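You operate a simulated robot arm through the tools that you are given. There is no shell and no other tool. Be economical: measure what you need, move in short steps, check, and stop when the job is done.

You run a simulated robot arm. Do the job below in one go: nothing can be reset, and whatever is moved stays where it is left.

## Task
Soap the yellow scouring pad and scrub the grease off the draining board.
Fine: one pump of hand soap; put the pad back.

It is judged by the outcome, as a careful person would: the job done as asked, and still so three seconds after it is handed in. It fails if anything else is knocked over, pushed out of place, dropped, spilled or broken.

## Robot
A 7-joint arm with a two-finger parallel gripper, fixed in place. Base frame: the origin is at the foot of the arm, x ahead of it, y to its left, z up; the work surface is at about z = 0.86. Lengths are in m, angles in degrees, forces in N, time in s.
With the tool pointing down near the work surface it reaches from about 0.42 to 0.9 m from the base axis. Its first joint turns from -115.0 to 115.0 degrees. Payload 3.91 kg.
Tool frame: the origin (TCP) lies between the finger pads and is the grasp point; the fingertips stand 0.03 m ahead of it; z points along the fingers, y is the line along which they close. Largest opening 0.11 m; finger width 0.02, thickness 0.01; the body of the gripper, 0.048 by 0.112 m, starts 0.055 m behind the TCP.
Orientation is told as [roll, pitch, yaw] about the base's x, y, z axes, in that order, counted from this pose: with the fingers straight down and closing along the base's y, the tool's x points along the base's -x, its y along +y and its z along -z.

## Interface
- The arm moves only by the tool move_arm. Its argument "motion" is a list of rows, each a list of 6 numbers: the shift along the tool's x, y, z in cm, then the turn, a rotation vector about the tool's x, y, z in degrees. In form: [[x, y, z, ax, ay, az], ...]. A call has 1 to 12 rows; each row shifts and turns the commanded pose from where the row before left it, along the tool's axes as they then stand. "hand" is the closure, from 0 (fully open) to 1 (shut), set as the call begins (left out, the last holds). Rows are played at 5 a second. More than 0.05 m and 8.6 degrees between two rows, or a gripper value outside its range, and nothing of the call is played. Where a pose cannot be reached the arm comes as near as it can. A force on the tool above 40 N (or 10 N above the force at the start of the call, whichever is more), or a blocked arm, ends the call early, and 0.2 s more pass. Each finger travels about 0.153 m/s and halts on what it meets, pressing with about 43 N; the grip force reading is that of the motor and also rises with nothing between the fingers. The clock runs only during rows and for 0.2 s after the last one: add rows that do not move to give the fingers time. The reply holds the time, the measured pose of the TCP, the force on the tool along the base axes, the opening and the grip force, in the units named above and with some noise.
- Cameras (640 x 400 px; columns grow to the right, rows downward): "scene" is fixed at [0.2198, -0.6511, 1.6004]; the picture's right is [0.74, -0.68, 0.00], its down [-0.33, -0.36, -0.87] and it looks along [0.59, 0.64, -0.49] (base axes); focal length 311 px, centre (320, 200). "wrist" rides on the gripper at [0.073, 0.017, -0.103] in the tool frame; the picture's right is [-0.23, 0.97, 0.00], its down [-0.76, -0.18, -0.62] and it looks along [-0.61, -0.14, 0.78] (tool axes); focal length 222 px, centre (320, 200).
- get_image(camera): a new picture of that camera. The clock stands still meanwhile.
- slide_trunk(by): slides the trunk up (or, below 0, down) by that many m; the arm rides with it, the base frame stays. It gives what a move gives, with no picture.
- point_at(camera, pixels): for up to 12 pixels [column, row] of the newest picture of that camera ("zoom" is the newest enlarged one), the place [x, y, z] in the base frame of the surface seen there, good to about 0.002 m. The clock stands still meanwhile.
- zoom(camera, box): a new picture of the part [left, top, right, bottom] of that camera's present view, enlarged. The clock stands still meanwhile.
- hand_in(): hands the job in; it is judged then, once.

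Work in short steps. Measure before you move; look again where a grasp or a placing could have gone wrong, and mend it. You have 80 turns and 46 pictures in all, those below and enlarged ones among them. Open the gripper and draw the arm clear of the work before you hand the job in, unless the task says otherwise; then end with one line.

The tools are called after ">>>" as name(argument=value, ...) on one line, values as JSON. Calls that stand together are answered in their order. move_arm: Moves the arm, as the interface text tells. Its arguments: {"type":"object","properties":{"motion":{"type":"array","items":{"type":"array","items":{"type":"number"}}},"hand":{"type":"number"}},"required":["motion"]} The other tools are called the same way: slide_trunk (by) slides the trunk up or down; get_image (camera) takes a picture; point_at (camera, pixels) gives the place of the surface under pixels of a picture; zoom (camera, box) takes an enlarged picture of a part of a camera's view; hand_in () hands the job in.

At the start:

```text
t: 0.0
ee_pos: [0.5417, -0.1189, 1.2939]
ee_rot: [-0.1, -0.1, 0.0]
force: [-1.1, 0.1, -0.8]
grip_width: 0.1102
grasp_force: 0.0
trunk travel left (down, up): [-0.875, 0.115]
```

scene: 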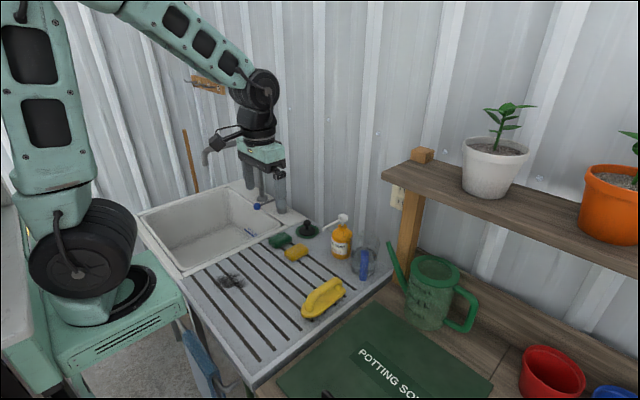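
wrist: 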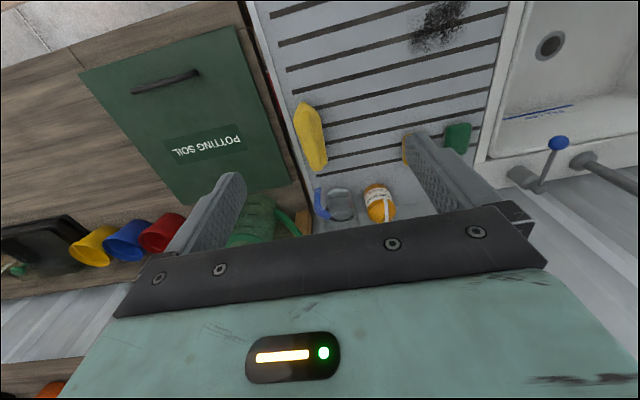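

The board shows a dark grease patch near (232,281), yellow and green items near (290,247), a soap bottle at (341,238), and a larger yellow item at (323,297). I zoom in to tell them apart.

>>> zoom(camera="scene", box=[180, 190, 400, 328])

>>> zoom(camera="scene", box=[260, 200, 388, 280])

```text
2.90 times, centred on (290, 259) of scene
```

zoom: 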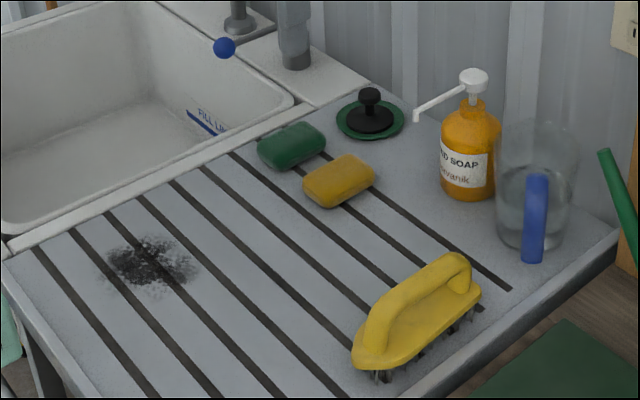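

```text
5.00 times, centred on (324, 240) of scene
```

zoom: 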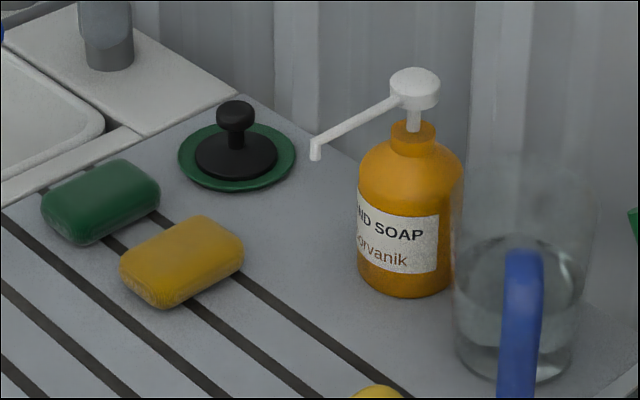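

The yellow pad is the block at zoom (182,262), beside a green one; the larger yellow thing is a brush. I measure the pad, pump head, spout, bottle and grease.

>>> point_at(camera="zoom", pixels=[[200, 218], [242, 245], [122, 262], [163, 288], [182, 250], [414, 78], [316, 145], [316, 157], [410, 280], [158, 182], [100, 175], [414, 130]])

>>> point_at(camera="scene", pixels=[[232, 281], [216, 281], [248, 285], [232, 271], [233, 291], [305, 270], [323, 290], [363, 246], [307, 228], [240, 240], [258, 206], [270, 262]])

>>> zoom(camera="wrist", box=[280, 80, 520, 230])

```text
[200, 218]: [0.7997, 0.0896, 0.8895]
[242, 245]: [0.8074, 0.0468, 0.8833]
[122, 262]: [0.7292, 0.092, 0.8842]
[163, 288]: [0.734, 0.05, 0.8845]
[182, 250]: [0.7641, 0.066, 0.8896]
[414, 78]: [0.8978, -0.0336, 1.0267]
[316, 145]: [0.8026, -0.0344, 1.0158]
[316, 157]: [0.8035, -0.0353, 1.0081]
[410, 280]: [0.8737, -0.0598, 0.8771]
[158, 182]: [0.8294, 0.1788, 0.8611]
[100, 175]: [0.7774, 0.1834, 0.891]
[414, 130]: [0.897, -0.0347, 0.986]
```

```text
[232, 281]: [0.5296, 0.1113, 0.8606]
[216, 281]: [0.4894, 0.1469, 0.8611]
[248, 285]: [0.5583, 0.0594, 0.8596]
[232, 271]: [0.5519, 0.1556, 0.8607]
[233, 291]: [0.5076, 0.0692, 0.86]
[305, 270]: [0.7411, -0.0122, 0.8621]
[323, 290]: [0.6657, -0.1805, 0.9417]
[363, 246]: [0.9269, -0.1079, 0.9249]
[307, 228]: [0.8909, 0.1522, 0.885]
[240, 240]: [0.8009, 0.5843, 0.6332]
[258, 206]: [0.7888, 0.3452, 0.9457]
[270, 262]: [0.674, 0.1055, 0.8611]
```

```text
2.67 times, centred on (400, 155) of wrist
```

zoom: 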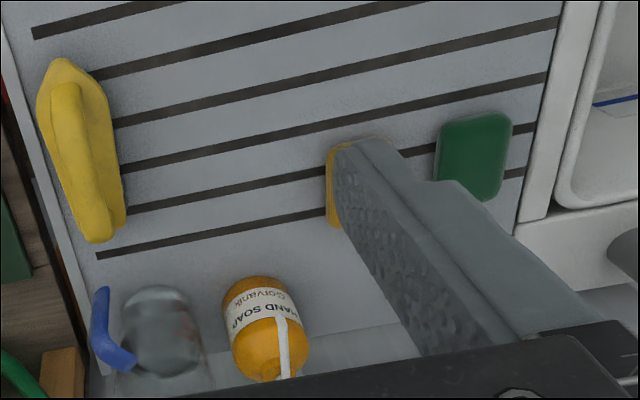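

Pad is centred at about (0.768, 0.069), top z 0.89, long along x; spout tip at (0.803,-0.035,1.01), pump head at (0.898,-0.034,1.03); grease around (0.53,0.11). I move above the pad with the gripper partly closed.

>>> move_arm(motion=[[-3.233, 2.686, 0, 0, 0, 0], [-3.233, 2.686, 0, 0, 0, 0], [-3.233, 2.686, 0, 0, 0, 0], [-3.233, 2.686, 0, 0, 0, 0], [-3.233, 2.686, 0, 0, 0, 0], [-3.233, 2.686, 0, 0, 0, 0], [-3.233, 2.686, 0, 0, 0, 0], [0, 0, 4.5, 0, 0, 0], [0, 0, 4.5, 0, 0, 0], [0, 0, 4.5, 0, 0, 0], [0, 0, 4.5, 0, 0, 0], [0, 0, 4.5, 0, 0, 0]], hand=0.2)

>>> get_image(camera="wrist")

>>> get_image(camera="scene")

```text
t: 2.6
ee_pos: [0.7694, 0.0696, 1.0691]
ee_rot: [-0.1, -0.1, -0.1]
force: [-0.2, 0.3, 0.2]
grip_width: 0.0878
grasp_force: 0.0
trunk travel left (down, up): [-0.875, 0.115]
```

```text
40 pictures are left
```

wrist: 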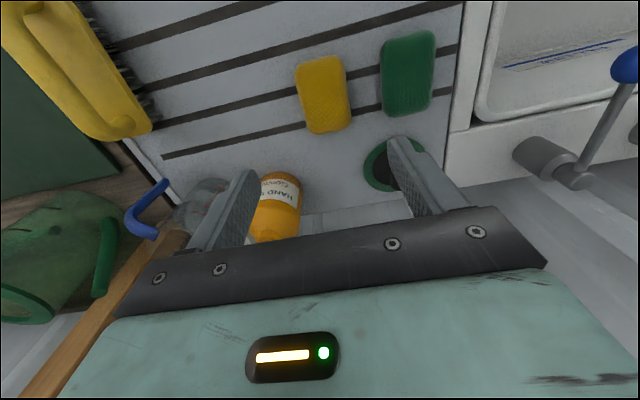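

```text
39 pictures are left
```

scene: 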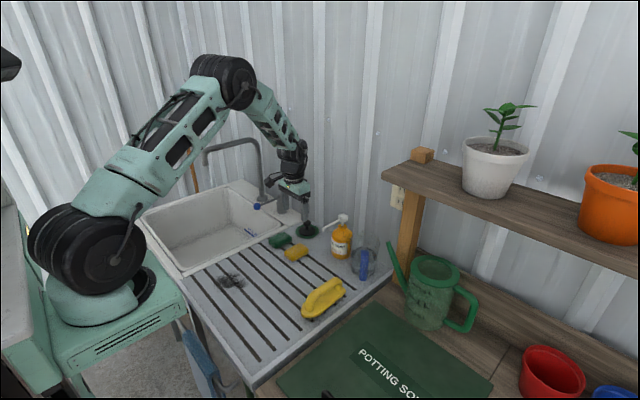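

The wrist view shows the pad at (322,95), slightly slanted in view. I measure its edges and the stopper/green pad.

>>> point_at(camera="wrist", pixels=[[298, 66], [340, 58], [308, 128], [349, 122], [300, 95], [346, 90], [322, 95], [320, 58], [330, 132], [380, 75], [384, 100], [308, 132]])

```text
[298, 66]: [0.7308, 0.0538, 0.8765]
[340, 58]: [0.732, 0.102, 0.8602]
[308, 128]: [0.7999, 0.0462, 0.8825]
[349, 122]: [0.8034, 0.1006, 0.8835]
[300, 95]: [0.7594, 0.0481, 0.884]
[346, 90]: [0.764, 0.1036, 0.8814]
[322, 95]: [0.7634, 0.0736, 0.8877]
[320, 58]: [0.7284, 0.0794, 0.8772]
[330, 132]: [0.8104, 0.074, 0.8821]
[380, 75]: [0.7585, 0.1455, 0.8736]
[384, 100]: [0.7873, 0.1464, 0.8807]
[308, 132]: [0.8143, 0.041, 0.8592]
```

Pad centre is (0.769, 0.074), about 0.058 wide, with the green pad starting at y 0.145: fingers fit. I descend to TCP z 0.902 so about 1.2 cm of pad stays below the fingertips.

>>> move_arm(motion=[[0, 0.45, 4, 0, 0, 0], [0, 0, 4, 0, 0, 0], [0, 0, 4, 0, 0, 0], [0, 0, 3, 0, 0, 0], [0, 0, 1.7, 0, 0, 0], [0, 0, 0, 0, 0, 0]])

>>> get_image(camera="wrist")

```text
t: 4.0
ee_pos: [0.7699, 0.0722, 0.9003]
ee_rot: [-0.1, -0.1, -0.1]
force: [0.7, -0.2, -0.3]
grip_width: 0.0882
grasp_force: 0.0
trunk travel left (down, up): [-0.875, 0.115]
```

```text
38 pictures are left
```

wrist: 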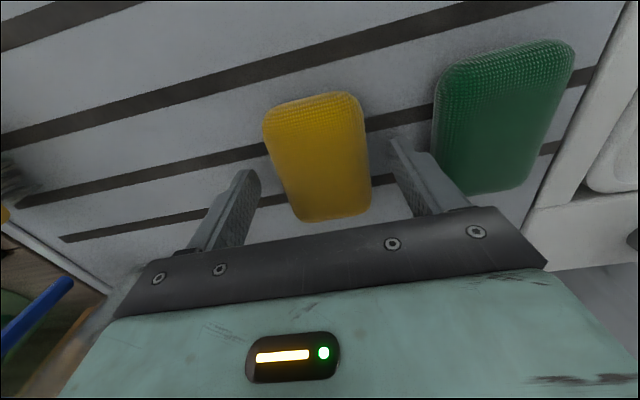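

The fingers straddle the pad cleanly. I close, then lift a little.

>>> move_arm(motion=[[0, 0, 0, 0, 0, 0], [0, 0, 0, 0, 0, 0], [0, 0, 0, 0, 0, 0], [0, 0, -2, 0, 0, 0], [0, 0, -4, 0, 0, 0]], hand=0.8)

>>> get_image(camera="wrist")

```text
t: 5.2
ee_pos: [0.7714, 0.0738, 0.959]
ee_rot: [0.0, 0.0, 0.0]
force: [0.7, -0.1, 0.8]
grip_width: 0.0585
grasp_force: 43.2
trunk travel left (down, up): [-0.875, 0.115]
```

```text
37 pictures are left
```

wrist: 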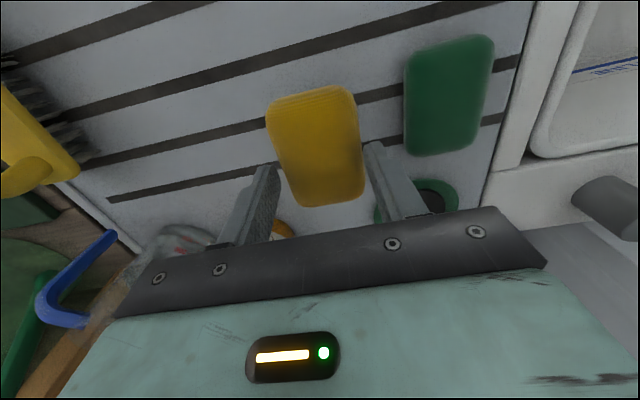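

The pad is held. Directly under the spout the gripper body would hit the spout, so I set the pad down short of it at x≈0.735, y≈-0.035 and regrasp its near end.

>>> move_arm(motion=[[3.6, 0, 0, 0, 0, 0], [0, -3.6, 0, 0, 0, 0], [0, -3.6, 0, 0, 0, 0], [0, -3.7, 0, 0, 0, 0], [0, 0, 3, 0, 0, 0], [0, 0, 2.0, 0, 0, 0], [0, 0, 0.8, 0, 0, 0], [0, 0, 0, 0, 0, 0]])

>>> get_image(camera="scene")

```text
t: 6.6
ee_pos: [0.7353, -0.0357, 0.9179]
ee_rot: [-0.1, -0.3, 0.0]
force: [-4.1, -0.6, 16.2]
grip_width: 0.0587
grasp_force: 42.9
trunk travel left (down, up): [-0.875, 0.115]
stopped in row 7: the force on the tool passed its limit (the readings are from after the stop); the commanded pose is now the measured one
```

```text
36 pictures are left
```

scene: 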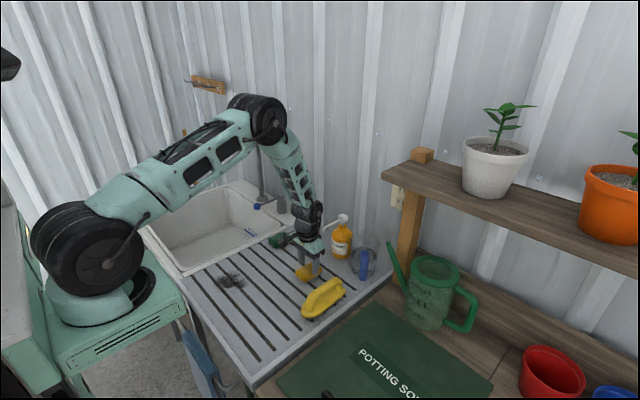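

Contact came at z 0.918, higher than expected 0.90; I zoom to see what touches.

>>> zoom(camera="scene", box=[260, 200, 388, 320])

>>> get_image(camera="wrist")

```text
3.33 times, centred on (324, 260) of scene
```

zoom: 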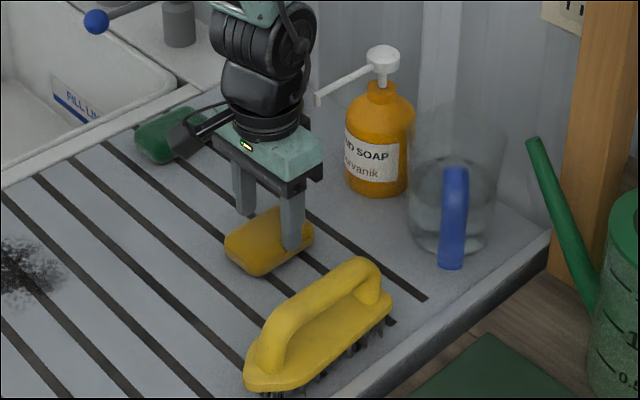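

```text
34 pictures are left
```

wrist: 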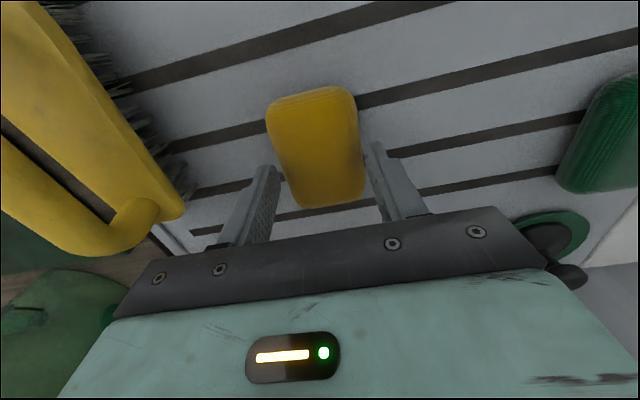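

I measure the pad's top and the fingertip position to see whether it rests on the board.

>>> point_at(camera="wrist", pixels=[[290, 97], [335, 92], [290, 140], [340, 135], [300, 190], [345, 190], [325, 203], [310, 92], [225, 150], [400, 100]])

```text
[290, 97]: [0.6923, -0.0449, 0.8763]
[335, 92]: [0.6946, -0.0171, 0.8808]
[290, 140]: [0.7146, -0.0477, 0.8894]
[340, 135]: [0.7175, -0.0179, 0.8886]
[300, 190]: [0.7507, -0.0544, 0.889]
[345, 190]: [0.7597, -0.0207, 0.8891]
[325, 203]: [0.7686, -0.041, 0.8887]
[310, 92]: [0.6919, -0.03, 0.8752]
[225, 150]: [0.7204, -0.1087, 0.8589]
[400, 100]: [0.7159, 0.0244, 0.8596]
```

The pad lies flat (top 0.889, centre ≈(0.731,-0.036)) but had slipped down in the grip, so this time I'll grip deeper. I open, back up 3 cm to its near end, and lower.

>>> move_arm(motion=[[0, 0, 0, 0, 0, 0], [0, 0, 0, 0, 0, 0], [1.5, 0, 0, 0, 0, 0], [1.5, 0, 0, 0, 0, 0], [0, 0, 1.3, 0, 0, 0], [0, 0, 1.0, 0, 0, 0], [0, 0, 0, 0, 0, 0]], hand=0.2)

>>> get_image(camera="wrist")

```text
t: 8.2
ee_pos: [0.7049, -0.0358, 0.8918]
ee_rot: [-0.2, -0.1, 0.0]
force: [0.2, -0.3, 1.3]
grip_width: 0.088
grasp_force: 0.1
trunk travel left (down, up): [-0.875, 0.115]
```

```text
33 pictures are left
```

wrist: 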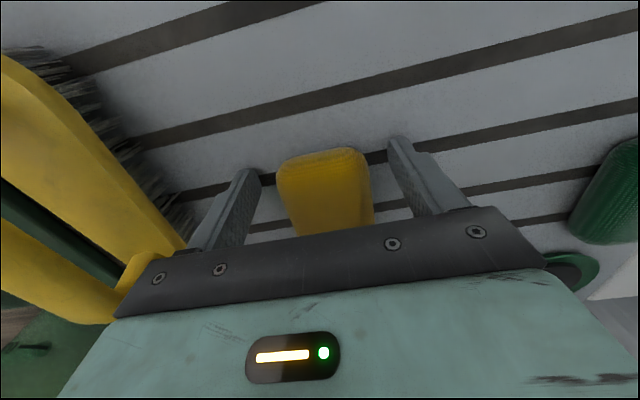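

Forward under the spout, the wrist flange above the gripper could still touch it, so I tilt the tool 15° back (about tool y, -15) before closing on the pad's near end.

>>> move_arm(motion=[[0, 0, -0.3, 0, -7.5, 0], [0, 0, 0, 0, -7.5, 0], [0, 0, 0, 0, 0, 0]])

>>> move_arm(motion=[[0, 0, 0, 0, 0, 0], [0, 0, 0, 0, 0, 0], [0, 0, 0, 0, 0, 0], [0, 0, 0, 0, 0, 0]], hand=0.7)

```text
t: 9.0
ee_pos: [0.704, -0.0359, 0.8947]
ee_rot: [-0.1, -15.2, -0.1]
force: [-0.6, -0.6, 0.5]
grip_width: 0.0879
grasp_force: 0.2
trunk travel left (down, up): [-0.875, 0.115]
```

```text
t: 10.0
ee_pos: [0.7037, -0.0357, 0.8949]
ee_rot: [-0.1, -15.1, 0.0]
force: [0.1, 0.2, 0.1]
grip_width: 0.0586
grasp_force: 43.2
trunk travel left (down, up): [-0.875, 0.115]
```

Gripped at 0.0586 m with the tool tilted. I lift 3 mm and carry the pad 5.9 cm forward.

>>> move_arm(motion=[[-0.1, 0, -0.35, 0, 0, 0], [-1.43, 0, 0.383, 0, 0, 0], [-1.43, 0, 0.383, 0, 0, 0], [-1.43, 0, 0.383, 0, 0, 0], [-1.43, 0, 0.383, 0, 0, 0], [0, 0, 0, 0, 0, 0]])

>>> zoom(camera="scene", box=[270, 200, 382, 270])

>>> get_image(camera="wrist")

```text
t: 11.4
ee_pos: [0.764, -0.0354, 0.8986]
ee_rot: [-0.1, -15.1, -0.1]
force: [0.5, 0.5, 0.2]
grip_width: 0.0589
grasp_force: 42.6
trunk travel left (down, up): [-0.875, 0.115]
```

```text
5.71 times, centred on (326, 235) of scene
```

zoom: 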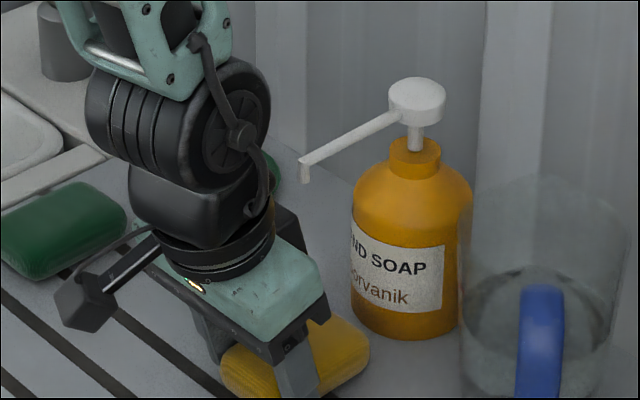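

```text
31 pictures are left
```

wrist: 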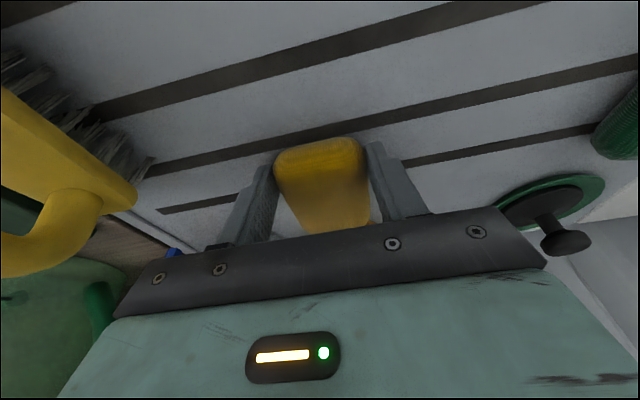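

The pad clears the bottle. I check its front edge and the spout again.

>>> point_at(camera="zoom", pixels=[[367, 348], [360, 335], [345, 350], [325, 322], [306, 178], [305, 168], [417, 85], [240, 370], [352, 300]])

>>> point_at(camera="wrist", pixels=[[320, 140], [325, 190], [300, 170], [345, 170], [320, 143]])

```text
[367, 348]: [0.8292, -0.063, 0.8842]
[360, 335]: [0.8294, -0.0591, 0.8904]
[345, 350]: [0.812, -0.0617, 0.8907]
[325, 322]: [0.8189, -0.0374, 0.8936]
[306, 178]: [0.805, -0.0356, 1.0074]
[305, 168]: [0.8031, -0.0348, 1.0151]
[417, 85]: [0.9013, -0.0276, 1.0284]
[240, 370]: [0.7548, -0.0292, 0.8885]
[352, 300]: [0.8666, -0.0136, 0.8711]
```

```text
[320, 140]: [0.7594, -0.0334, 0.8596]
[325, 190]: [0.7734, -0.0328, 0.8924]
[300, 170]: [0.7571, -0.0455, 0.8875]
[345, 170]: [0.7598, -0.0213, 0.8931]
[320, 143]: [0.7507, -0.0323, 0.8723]
```

Pad spans x 0.749–0.833 at y≈-0.035, right under the spout (0.804,-0.035). I lower it, release, and withdraw back and up.

>>> move_arm(motion=[[0.08, 0, 0.3, 0, 0, 0], [0, 0, 0, 0, 0, 0]])

>>> move_arm(motion=[[0, 0, 0, 0, 0, 0], [0, 0, 0, 0, 0, 0], [0, 0, -3, 0, 0, 0], [0, 0, -4, 0, 0, 0], [3, 0, -3, 0, 0, 0], [2, 0, -4, 0, 7.5, 0], [0, 0, -4, 0, 7.6, 0], [0, 0, -4, 0, 0, 0]], hand=0.2)

>>> get_image(camera="wrist")

>>> zoom(camera="scene", box=[270, 200, 382, 270])

```text
t: 12.0
ee_pos: [0.7625, -0.0351, 0.8968]
ee_rot: [-0.1, -15.1, -0.1]
force: [-0.1, 0.0, -1.1]
grip_width: 0.0589
grasp_force: 42.9
trunk travel left (down, up): [-0.875, 0.115]
```

```text
t: 13.8
ee_pos: [0.6736, -0.0335, 1.0969]
ee_rot: [0.0, 0.0, -0.1]
force: [-0.2, -0.8, -0.4]
grip_width: 0.0882
grasp_force: 0.1
trunk travel left (down, up): [-0.875, 0.115]
```

```text
30 pictures are left
```

wrist: 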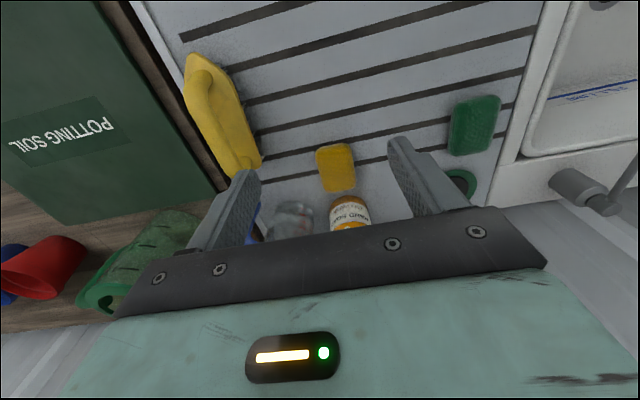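

```text
5.71 times, centred on (326, 235) of scene
```

zoom: 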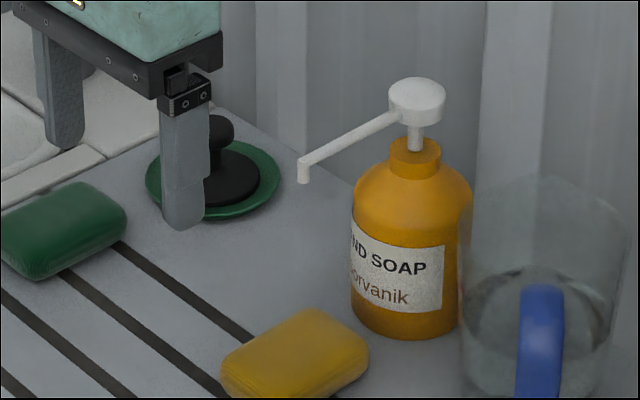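

Pad sits under the spout. I measure the pump head's outline for pressing.

>>> point_at(camera="zoom", pixels=[[392, 90], [442, 90], [417, 80], [417, 100], [417, 90], [417, 118], [412, 150], [410, 140], [303, 180], [335, 350], [540, 185], [570, 190]])

```text
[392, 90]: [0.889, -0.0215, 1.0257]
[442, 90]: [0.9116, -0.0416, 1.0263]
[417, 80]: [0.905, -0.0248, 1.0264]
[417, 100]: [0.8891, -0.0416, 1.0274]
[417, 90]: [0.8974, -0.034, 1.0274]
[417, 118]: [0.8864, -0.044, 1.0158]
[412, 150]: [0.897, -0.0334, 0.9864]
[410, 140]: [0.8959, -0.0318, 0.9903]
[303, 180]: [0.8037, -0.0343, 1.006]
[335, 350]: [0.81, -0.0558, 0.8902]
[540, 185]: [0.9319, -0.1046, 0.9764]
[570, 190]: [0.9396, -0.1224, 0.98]
```

Head centre is (0.899,-0.033), top z 1.0275. I close the fingers and move above it at a safe height.

>>> move_arm(motion=[[0, 0, 0, 0, 0, 0], [-4.5, 0, 0, 0, 0, 0], [-4.5, 0, 0, 0, 0, 0], [-4.5, 0, 0, 0, 0, 0], [-4.5, 0, 0, 0, 0, 0], [-4.5, 0, 0, 0, 0, 0], [0, 0, 0, 0, 0, 0], [0, 0, 0, 0, 0, 0]], hand=1)

>>> zoom(camera="scene", box=[254, 170, 382, 250])

```text
t: 15.6
ee_pos: [0.899, -0.0347, 1.0963]
ee_rot: [-0.2, 0.0, -0.1]
force: [-0.8, -0.5, 0.0]
grip_width: 0.0
grasp_force: 37.6
trunk travel left (down, up): [-0.875, 0.115]
```

```text
5.00 times, centred on (318, 210) of scene
```

zoom: 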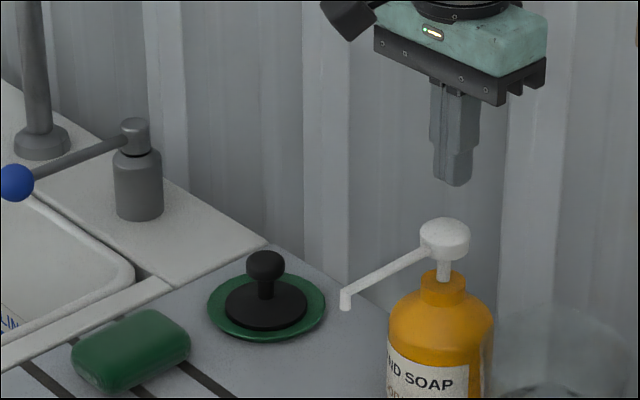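

Reached right above the head. I descend until close and press slowly about 1.6 cm.

>>> move_arm(motion=[[0, 0.1, 2, 0, 0, 0], [0, 0, 1.5, 0, 0, 0], [0, 0, 0.4, 0, 0, 0], [0, 0, 0.4, 0, 0, 0], [0, 0, 0.4, 0, 0, 0], [0, 0, 0.4, 0, 0, 0], [0, 0, 0.4, 0, 0, 0], [0, 0, 0, 0, 0, 0]])

>>> zoom(camera="scene", box=[270, 200, 382, 270])

```text
t: 17.4
ee_pos: [0.8986, -0.0356, 1.0436]
ee_rot: [-0.1, -0.2, -0.1]
force: [-0.1, -0.1, 12.2]
grip_width: 0.0
grasp_force: 37.3
trunk travel left (down, up): [-0.875, 0.115]
```

```text
5.71 times, centred on (326, 235) of scene
```

zoom: 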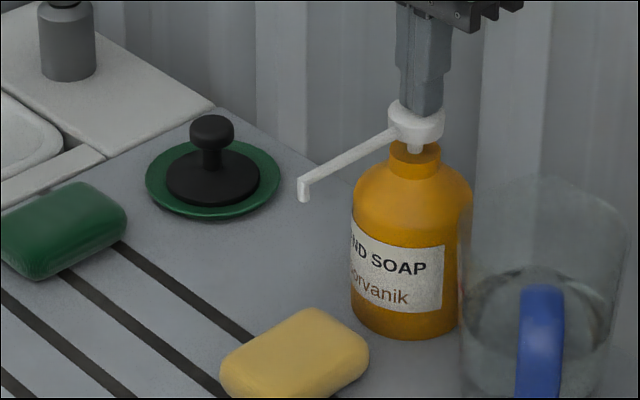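

The pad visibly turned pale (soaped) with the head pressed about 1.4 cm. One pump is done; I lift straight up and back away.

>>> move_arm(motion=[[0, 0, -1, 0, 0, 0], [0, 0, -2, 0, 0, 0], [0, 0, -4, 0, 0, 0], [4, 0, 0, 0, 0, 0], [4.5, 0, 0, 0, 0, 0], [4.5, 0, 0, 0, 0, 0], [4.5, 0, 0, 0, 0, 0], [4, 0, 0, 0, 0, 0], [0, 0, 0, 0, 0, 0]])

>>> zoom(camera="scene", box=[270, 200, 382, 270])

```text
t: 19.4
ee_pos: [0.6845, -0.0329, 1.1132]
ee_rot: [-0.1, 0.1, -0.2]
force: [0.0, -1.1, 0.6]
grip_width: 0.0001
grasp_force: 38.2
trunk travel left (down, up): [-0.875, 0.115]
```

```text
5.71 times, centred on (326, 235) of scene
```

zoom: 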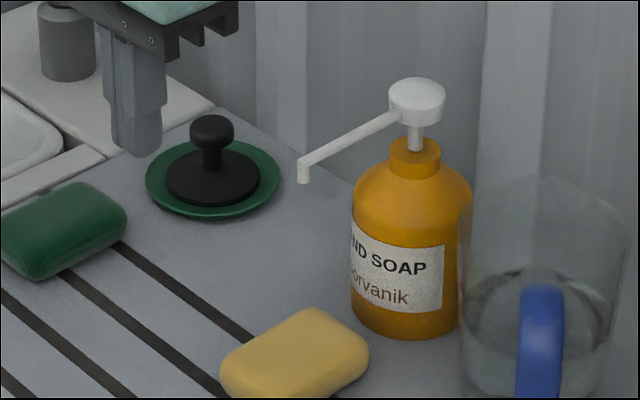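

The pad is soaped, the pump is back up, and nothing else moved. I come back tilted to regrasp its near end.

>>> move_arm(motion=[[0, -0.2, 4, 0, 0, 0], [0, 0, 4, 0, 0, 0], [0, 0, 3.3, 0, 0, 0], [0, 0, 0, 0, -7.5, 0], [0, 0, 0, 0, -7.5, 0], [-2.44, 0, 0.655, 0, 0, 0], [-2.44, 0, 0.655, 0, 0, 0], [0, 0, 3.5, 0, 0, 0], [0, 0, 3, 0, 0, 0], [0, 0, 0, 0, 0, 0]], hand=0.2)

>>> get_image(camera="wrist")

```text
t: 21.6
ee_pos: [0.7512, -0.0365, 0.9366]
ee_rot: [-0.2, -15.0, 0.0]
force: [0.1, 0.2, 0.2]
grip_width: 0.0881
grasp_force: 0.0
trunk travel left (down, up): [-0.875, 0.115]
```

```text
25 pictures are left
```

wrist: 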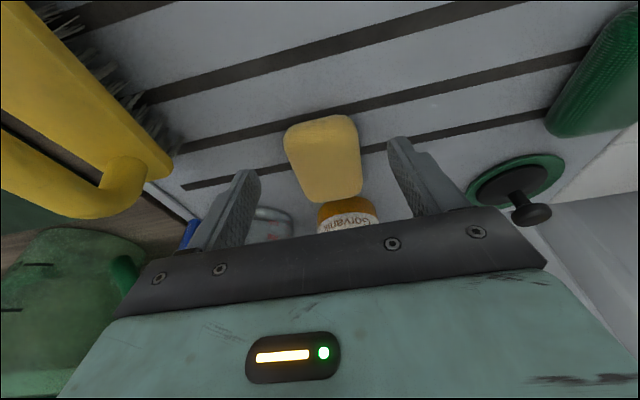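

The fingers straddle the pad's near end. I go down the last 4 cm, close, then pull it back out.

>>> move_arm(motion=[[0, 0, 2.5, 0, 0, 0], [0, 0, 1.6, 0, 0, 0], [0, 0, 0, 0, 0, 0]])

>>> move_arm(motion=[[0, 0, 0, 0, 0, 0], [0, 0, 0, 0, 0, 0], [0, 0, 0, 0, 0, 0], [-0.08, 0, -0.3, 0, 0, 0], [2.5, 0, -0.67, 0, 0, 0], [2.5, 0, -0.67, 0, 0, 0], [2.5, 0, -0.67, 0, 0, 0], [0, 0, 0, 0, 0, 0], [0.08, 0, 0.3, 0, 0, 0], [0, 0, 0, 0, 0, 0]], hand=0.7)

```text
t: 22.4
ee_pos: [0.7621, -0.0375, 0.8966]
ee_rot: [-0.1, -14.9, -0.1]
force: [-0.5, -0.3, -0.2]
grip_width: 0.0879
grasp_force: 0.1
trunk travel left (down, up): [-0.875, 0.115]
```

```text
t: 24.6
ee_pos: [0.6843, -0.036, 0.8982]
ee_rot: [-0.1, -14.9, -0.1]
force: [-1.1, 0.9, 0.4]
grip_width: 0.0586
grasp_force: 43.5
trunk travel left (down, up): [-0.875, 0.115]
```

Pad is out, centre ≈0.712. I release, rise, straighten the tool and move over the pad's centre.

>>> move_arm(motion=[[0, 0, 0, 0, 0, 0], [0, 0, 0, 0, 0, 0], [0, 0, -3, 0, 0, 0], [0, 0, -4, 0, 0, 0], [0, 0, 0, 0, 7.5, 0], [0, 0, 0, 0, 7.5, 0], [-4.5, 0, 0, 0, 0, 0], [0, 0, 0, 0, 0, 0]], hand=0.2)

>>> get_image(camera="wrist")

>>> point_at(camera="wrist", pixels=[[320, 105], [325, 150], [320, 200], [330, 210]])

```text
t: 26.4
ee_pos: [0.7117, -0.0376, 0.9657]
ee_rot: [-0.2, 0.0, -0.1]
force: [0.1, 0.5, 0.3]
grip_width: 0.0882
grasp_force: 0.0
trunk travel left (down, up): [-0.875, 0.115]
```

```text
24 pictures are left
```

wrist: 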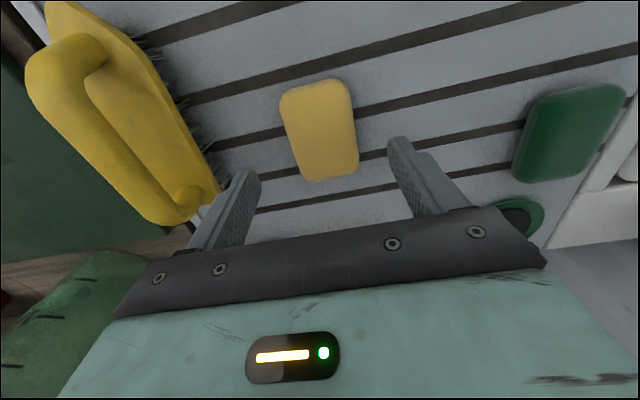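

```text
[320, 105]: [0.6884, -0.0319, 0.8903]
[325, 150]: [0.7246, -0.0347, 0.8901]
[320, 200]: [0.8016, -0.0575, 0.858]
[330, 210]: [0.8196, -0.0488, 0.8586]
```

>>> point_at(camera="wrist", pixels=[[318, 84], [328, 177], [282, 115], [354, 130], [290, 150]])

```text
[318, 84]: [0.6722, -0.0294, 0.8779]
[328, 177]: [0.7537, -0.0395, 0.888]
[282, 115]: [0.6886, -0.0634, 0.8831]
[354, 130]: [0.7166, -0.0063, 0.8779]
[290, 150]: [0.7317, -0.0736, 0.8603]
```

Pad centre (0.713,-0.035) matches. I descend to TCP z 0.896, close, and lift slowly, then check for slip.

>>> move_arm(motion=[[0, 0.2, 3, 0, 0, 0], [0, 0, 2.5, 0, 0, 0], [0, 0, 1.45, 0, 0, 0], [0, 0, 0, 0, 0, 0]])

>>> move_arm(motion=[[0, 0, 0, 0, 0, 0], [0, 0, 0, 0, 0, 0], [0, 0, 0, 0, 0, 0], [0, 0, -0.5, 0, 0, 0], [0, 0, -0.8, 0, 0, 0], [0, 0, -0.8, 0, 0, 0], [0, 0, -0.8, 0, 0, 0], [0, 0, 0, 0, 0, 0]], hand=0.8)

>>> get_image(camera="wrist")

>>> point_at(camera="wrist", pixels=[[315, 120], [320, 150], [325, 180], [330, 200]])

```text
t: 27.4
ee_pos: [0.7107, -0.0348, 0.8953]
ee_rot: [0.0, 0.0, -0.1]
force: [0.4, -0.3, 0.0]
grip_width: 0.088
grasp_force: 0.1
trunk travel left (down, up): [-0.875, 0.115]
```

```text
t: 29.2
ee_pos: [0.7113, -0.033, 0.9247]
ee_rot: [-0.1, 0.0, -0.1]
force: [0.0, -0.4, -0.3]
grip_width: 0.0585
grasp_force: 43.0
trunk travel left (down, up): [-0.875, 0.115]
```

```text
23 pictures are left
```

wrist: 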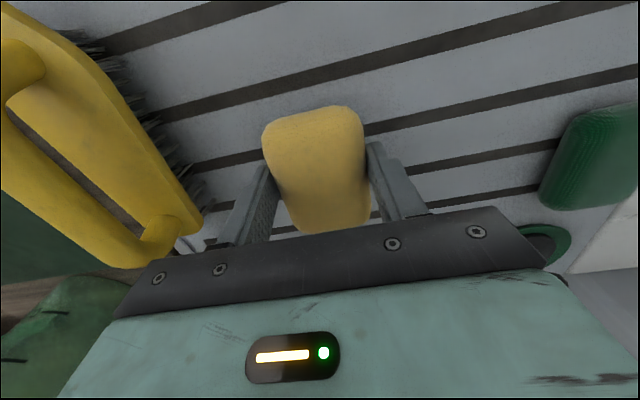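

```text
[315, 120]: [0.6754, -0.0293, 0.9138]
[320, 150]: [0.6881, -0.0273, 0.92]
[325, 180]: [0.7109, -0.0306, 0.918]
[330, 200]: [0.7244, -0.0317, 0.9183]
```

No slip this time (pad top 0.919, bottom ≈ TCP-0.036). I map the grease extents.

>>> zoom(camera="scene", box=[192, 256, 272, 306])

>>> point_at(camera="zoom", pixels=[[170, 160], [240, 120], [340, 130], [440, 180], [470, 230], [400, 270], [320, 300], [220, 260], [320, 200], [320, 110], [160, 220], [40, 150]])

```text
8.00 times, centred on (232, 281) of scene
```

zoom: 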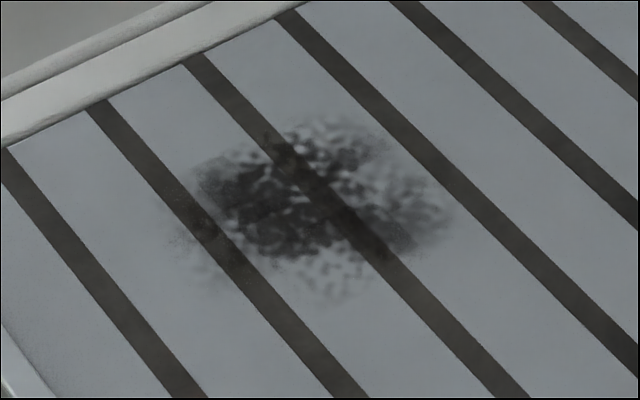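

```text
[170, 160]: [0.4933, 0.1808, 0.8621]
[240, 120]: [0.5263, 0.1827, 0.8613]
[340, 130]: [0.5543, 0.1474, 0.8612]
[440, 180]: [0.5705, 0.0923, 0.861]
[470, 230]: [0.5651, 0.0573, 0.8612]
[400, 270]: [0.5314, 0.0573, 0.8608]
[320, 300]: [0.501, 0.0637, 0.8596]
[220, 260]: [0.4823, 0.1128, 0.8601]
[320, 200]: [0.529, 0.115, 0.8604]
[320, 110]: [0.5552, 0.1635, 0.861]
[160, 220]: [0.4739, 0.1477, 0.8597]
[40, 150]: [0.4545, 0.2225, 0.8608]
```

Grease covers about x 0.475–0.575, y 0.06–0.17. I carry the pad over it to (0.53, 0.115), then lower towards the board.

>>> move_arm(motion=[[0, 0, -1.5, 0, 0, 0], [3.02, 2.47, 0, 0, 0, 0], [3.02, 2.47, 0, 0, 0, 0], [3.02, 2.47, 0, 0, 0, 0], [3.02, 2.47, 0, 0, 0, 0], [3.02, 2.47, 0, 0, 0, 0], [3.02, 2.47, 0, 0, 0, 0], [0, 0, 1.5, 0, 0, 0], [0, 0, 1.5, 0, 0, 0], [0, 0, 0.8, 0, 0, 0], [0, 0, 0, 0, 0, 0]])

```text
t: 31.6
ee_pos: [0.5287, 0.1128, 0.9004]
ee_rot: [-0.1, 0.1, -0.1]
force: [-0.7, -0.7, -1.6]
grip_width: 0.0587
grasp_force: 43.2
trunk travel left (down, up): [-0.875, 0.115]
```

No contact yet at z 0.900. I press down in small steps.

>>> move_arm(motion=[[0, 0, 0.3, 0, 0, 0], [0, 0, 0.2, 0, 0, 0], [0, 0, 0.2, 0, 0, 0], [0, 0, 0, 0, 0, 0]])

```text
t: 32.6
ee_pos: [0.5294, 0.1143, 0.8953]
ee_rot: [-0.1, -0.1, -0.1]
force: [-1.8, -2.2, 16.0]
grip_width: 0.0585
grasp_force: 42.9
trunk travel left (down, up): [-0.875, 0.115]
```

Contact at 16 N. I start scrubbing with x-strokes stepping across y.

>>> move_arm(motion=[[2, 0, 0, 0, 0, 0], [1.5, 0, 0, 0, 0, 0], [-2.5, 0, 0, 0, 0, 0], [-2.5, 0, 0, 0, 0, 0], [-2, 0, 0, 0, 0, 0], [0, -2, 0, 0, 0, 0], [2.3, 0, 0, 0, 0, 0], [2.3, 0, 0, 0, 0, 0], [2.4, 0, 0, 0, 0, 0], [0, -2, 0, 0, 0, 0], [-2.5, 0, 0, 0, 0, 0], [-2.5, 0, 0, 0, 0, 0]])

>>> zoom(camera="scene", box=[180, 240, 292, 310])

```text
t: 35.2
ee_pos: [0.5417, 0.0729, 0.8937]
ee_rot: [-0.1, 0.2, -0.1]
force: [-15.0, 0.2, 32.8]
grip_width: 0.0586
grasp_force: 43.1
trunk travel left (down, up): [-0.875, 0.115]
```

```text
5.71 times, centred on (236, 275) of scene
```

zoom: 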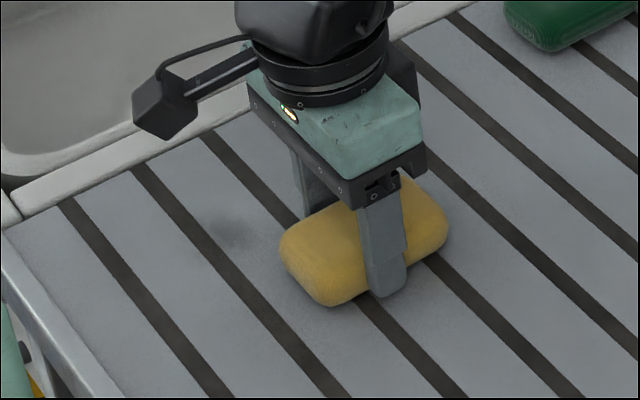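

The grease is coming off fast; a faint smudge remains at zoom (235,225). Force is 33 N, so I ease up 1 mm and scrub towards higher y.

>>> move_arm(motion=[[-2, 0, -0.12, 0, 0, 0], [0, 4, 0, 0, 0, 0], [0, 2.5, 0, 0, 0, 0], [2.5, 0, 0, 0, 0, 0], [2.5, 0, 0, 0, 0, 0], [2.5, 0, 0, 0, 0, 0], [0, 1.5, 0, 0, 0, 0], [-2.5, 0, 0, 0, 0, 0], [-2.5, 0, 0, 0, 0, 0], [-2.5, 0, 0, 0, 0, 0], [0, -2.5, 0, 0, 0, 0], [2.5, 0, 0, 0, 0, 0]])

>>> move_arm(motion=[[2.5, 0, 0, 0, 0, 0], [2.5, 0, 0, 0, 0, 0], [1, 0, 0, 0, 0, 0], [0, 2, 0, 0, 0, 0], [-2.5, 0, 0, 0, 0, 0], [0, -2, 0, 0, 0, 0], [2, 0, 0, 0, 0, 0], [0, -2.5, 0, 0, 0, 0], [-2.5, 0, 0, 0, 0, 0], [-2.5, 0, 0, 0, 0, 0], [-2.5, 0, 0, 0, 0, 0], [0, 0, 0, 0, 0, 0]])

>>> zoom(camera="scene", box=[180, 240, 292, 310])

```text
t: 37.8
ee_pos: [0.5409, 0.1268, 0.895]
ee_rot: [-0.1, 0.1, -0.1]
force: [0.5, -0.1, 1.1]
grip_width: 0.0582
grasp_force: 43.3
trunk travel left (down, up): [-0.875, 0.115]
```

```text
t: 40.4
ee_pos: [0.5617, 0.1033, 0.8951]
ee_rot: [-0.1, 0.0, 0.0]
force: [-0.1, 1.1, -0.7]
grip_width: 0.0585
grasp_force: 43.2
trunk travel left (down, up): [-0.875, 0.115]
```

```text
5.71 times, centred on (236, 275) of scene
```

zoom: 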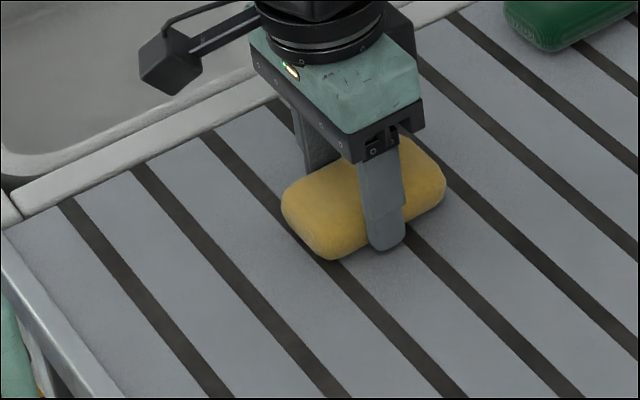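

The visible board looks clean. I lift 6 cm and check the spot under the pad.

>>> move_arm(motion=[[0, 0, -2, 0, 0, 0], [0, 0, -4, 0, 0, 0], [-4, 0, 0, 0, 0, 0], [-4, 0, 0, 0, 0, 0], [-4, 0, 0, 0, 0, 0], [0, 0, 0, 0, 0, 0]])

>>> zoom(camera="scene", box=[180, 240, 292, 310])

>>> get_image(camera="wrist")

```text
t: 41.8
ee_pos: [0.6801, 0.103, 0.9562]
ee_rot: [-0.1, 0.0, -0.1]
force: [0.0, 0.1, -1.0]
grip_width: 0.0583
grasp_force: 42.9
trunk travel left (down, up): [-0.875, 0.115]
```

```text
5.71 times, centred on (236, 275) of scene
```

zoom: 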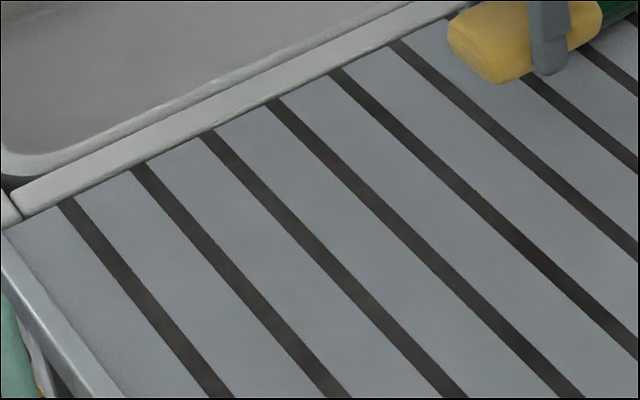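

```text
18 pictures are left
```

wrist: 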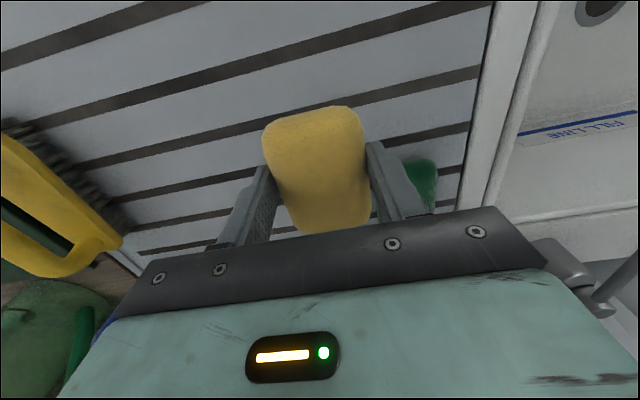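

The board is clean everywhere. I measure the pad in the grip before returning it to (0.769, 0.0745).

>>> point_at(camera="wrist", pixels=[[315, 108], [320, 150], [330, 200], [333, 228], [268, 140], [363, 130], [405, 165], [420, 205]])

```text
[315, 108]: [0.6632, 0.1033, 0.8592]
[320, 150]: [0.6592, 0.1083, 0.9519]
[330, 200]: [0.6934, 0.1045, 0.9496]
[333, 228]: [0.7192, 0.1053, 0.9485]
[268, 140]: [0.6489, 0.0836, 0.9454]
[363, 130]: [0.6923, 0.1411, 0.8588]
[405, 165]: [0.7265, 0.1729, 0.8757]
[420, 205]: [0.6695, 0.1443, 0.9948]
```

Pad is centred on the TCP. I carry it to (0.769, 0.073) and lower gently.

>>> move_arm(motion=[[0, -3, 0, 0, 0, 0], [-3, 0, 0, 0, 0, 0], [-3, 0, 0, 0, 0, 0], [-2.9, 0, 0, 0, 0, 0], [0, 0, 2.5, 0, 0, 0], [0, 0, 2.0, 0, 0, 0], [0, 0, 1.0, 0, 0, 0], [0, 0, 0.3, 0, 0, 0], [0, 0, 0.2, 0, 0, 0], [0, 0, 0, 0, 0, 0]])

```text
t: 44.0
ee_pos: [0.7695, 0.0748, 0.896]
ee_rot: [-0.1, 0.0, -0.2]
force: [-0.4, -0.6, 1.8]
grip_width: 0.0585
grasp_force: 42.7
trunk travel left (down, up): [-0.875, 0.115]
```

The pad just touches the board (1.8 N) at its old place. I open and rise straight up.

>>> move_arm(motion=[[0, 0, 0, 0, 0, 0], [0, 0, 0, 0, 0, 0], [0, 0, -3, 0, 0, 0], [0, 0, -4, 0, 0, 0], [0, 0, -5, 0, 0, 0], [0, 0, -5, 0, 0, 0], [3, 0, -4, 0, 0, 0], [4, 0, 0, 0, 0, 0], [4, 0, 0, 0, 0, 0], [4, 0, 0, 0, 0, 0], [4, 0, 0, 0, 0, 0], [0, 0, 0, 0, 0, 0]], hand=0.2)

>>> zoom(camera="scene", box=[180, 190, 400, 328])

>>> get_image(camera="scene")

```text
t: 46.6
ee_pos: [0.5783, 0.0745, 1.1051]
ee_rot: [-0.1, 0.0, 0.0]
force: [0.5, 0.1, -0.6]
grip_width: 0.0881
grasp_force: 0.0
trunk travel left (down, up): [-0.875, 0.115]
```

```text
2.90 times, centred on (290, 259) of scene
```

zoom: 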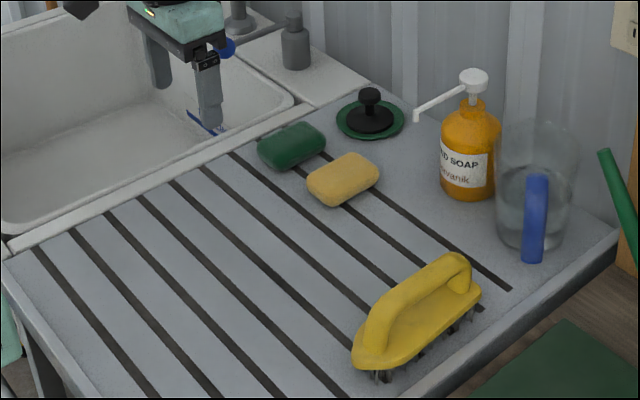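

```text
16 pictures are left
```

scene: 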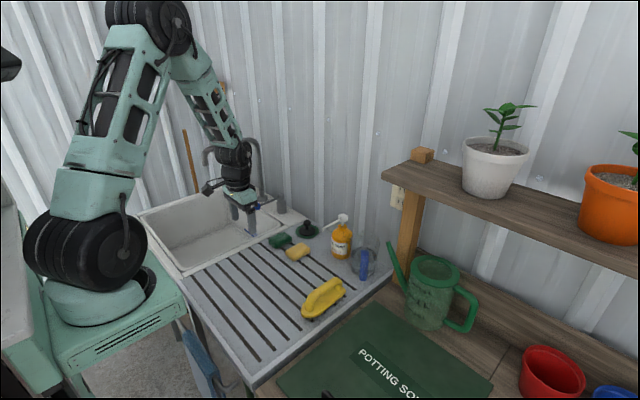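

The board is clean, the pad is back in its place, the pump is up and everything else is undisturbed. I open the gripper fully and raise the arm clear.

>>> move_arm(motion=[[0, 0, -5, 0, 0, 0], [0, 0, -5, 0, 0, 0], [0, 0, 0, 0, 0, 0]], hand=0)

>>> hand_in()

```text
t: 47.4
ee_pos: [0.5787, 0.0743, 1.206]
ee_rot: [-0.2, 0.0, 0.0]
force: [0.1, 0.5, -1.0]
grip_width: 0.1098
grasp_force: 0.1
trunk travel left (down, up): [-0.875, 0.115]
```

```text
The job is handed in.
```

I soaped the yellow pad with one pump and scrubbed the draining board until no grease showed. The pad is back within about 5 mm of where it started, nothing else looks moved in the last picture, and the job is handed in.
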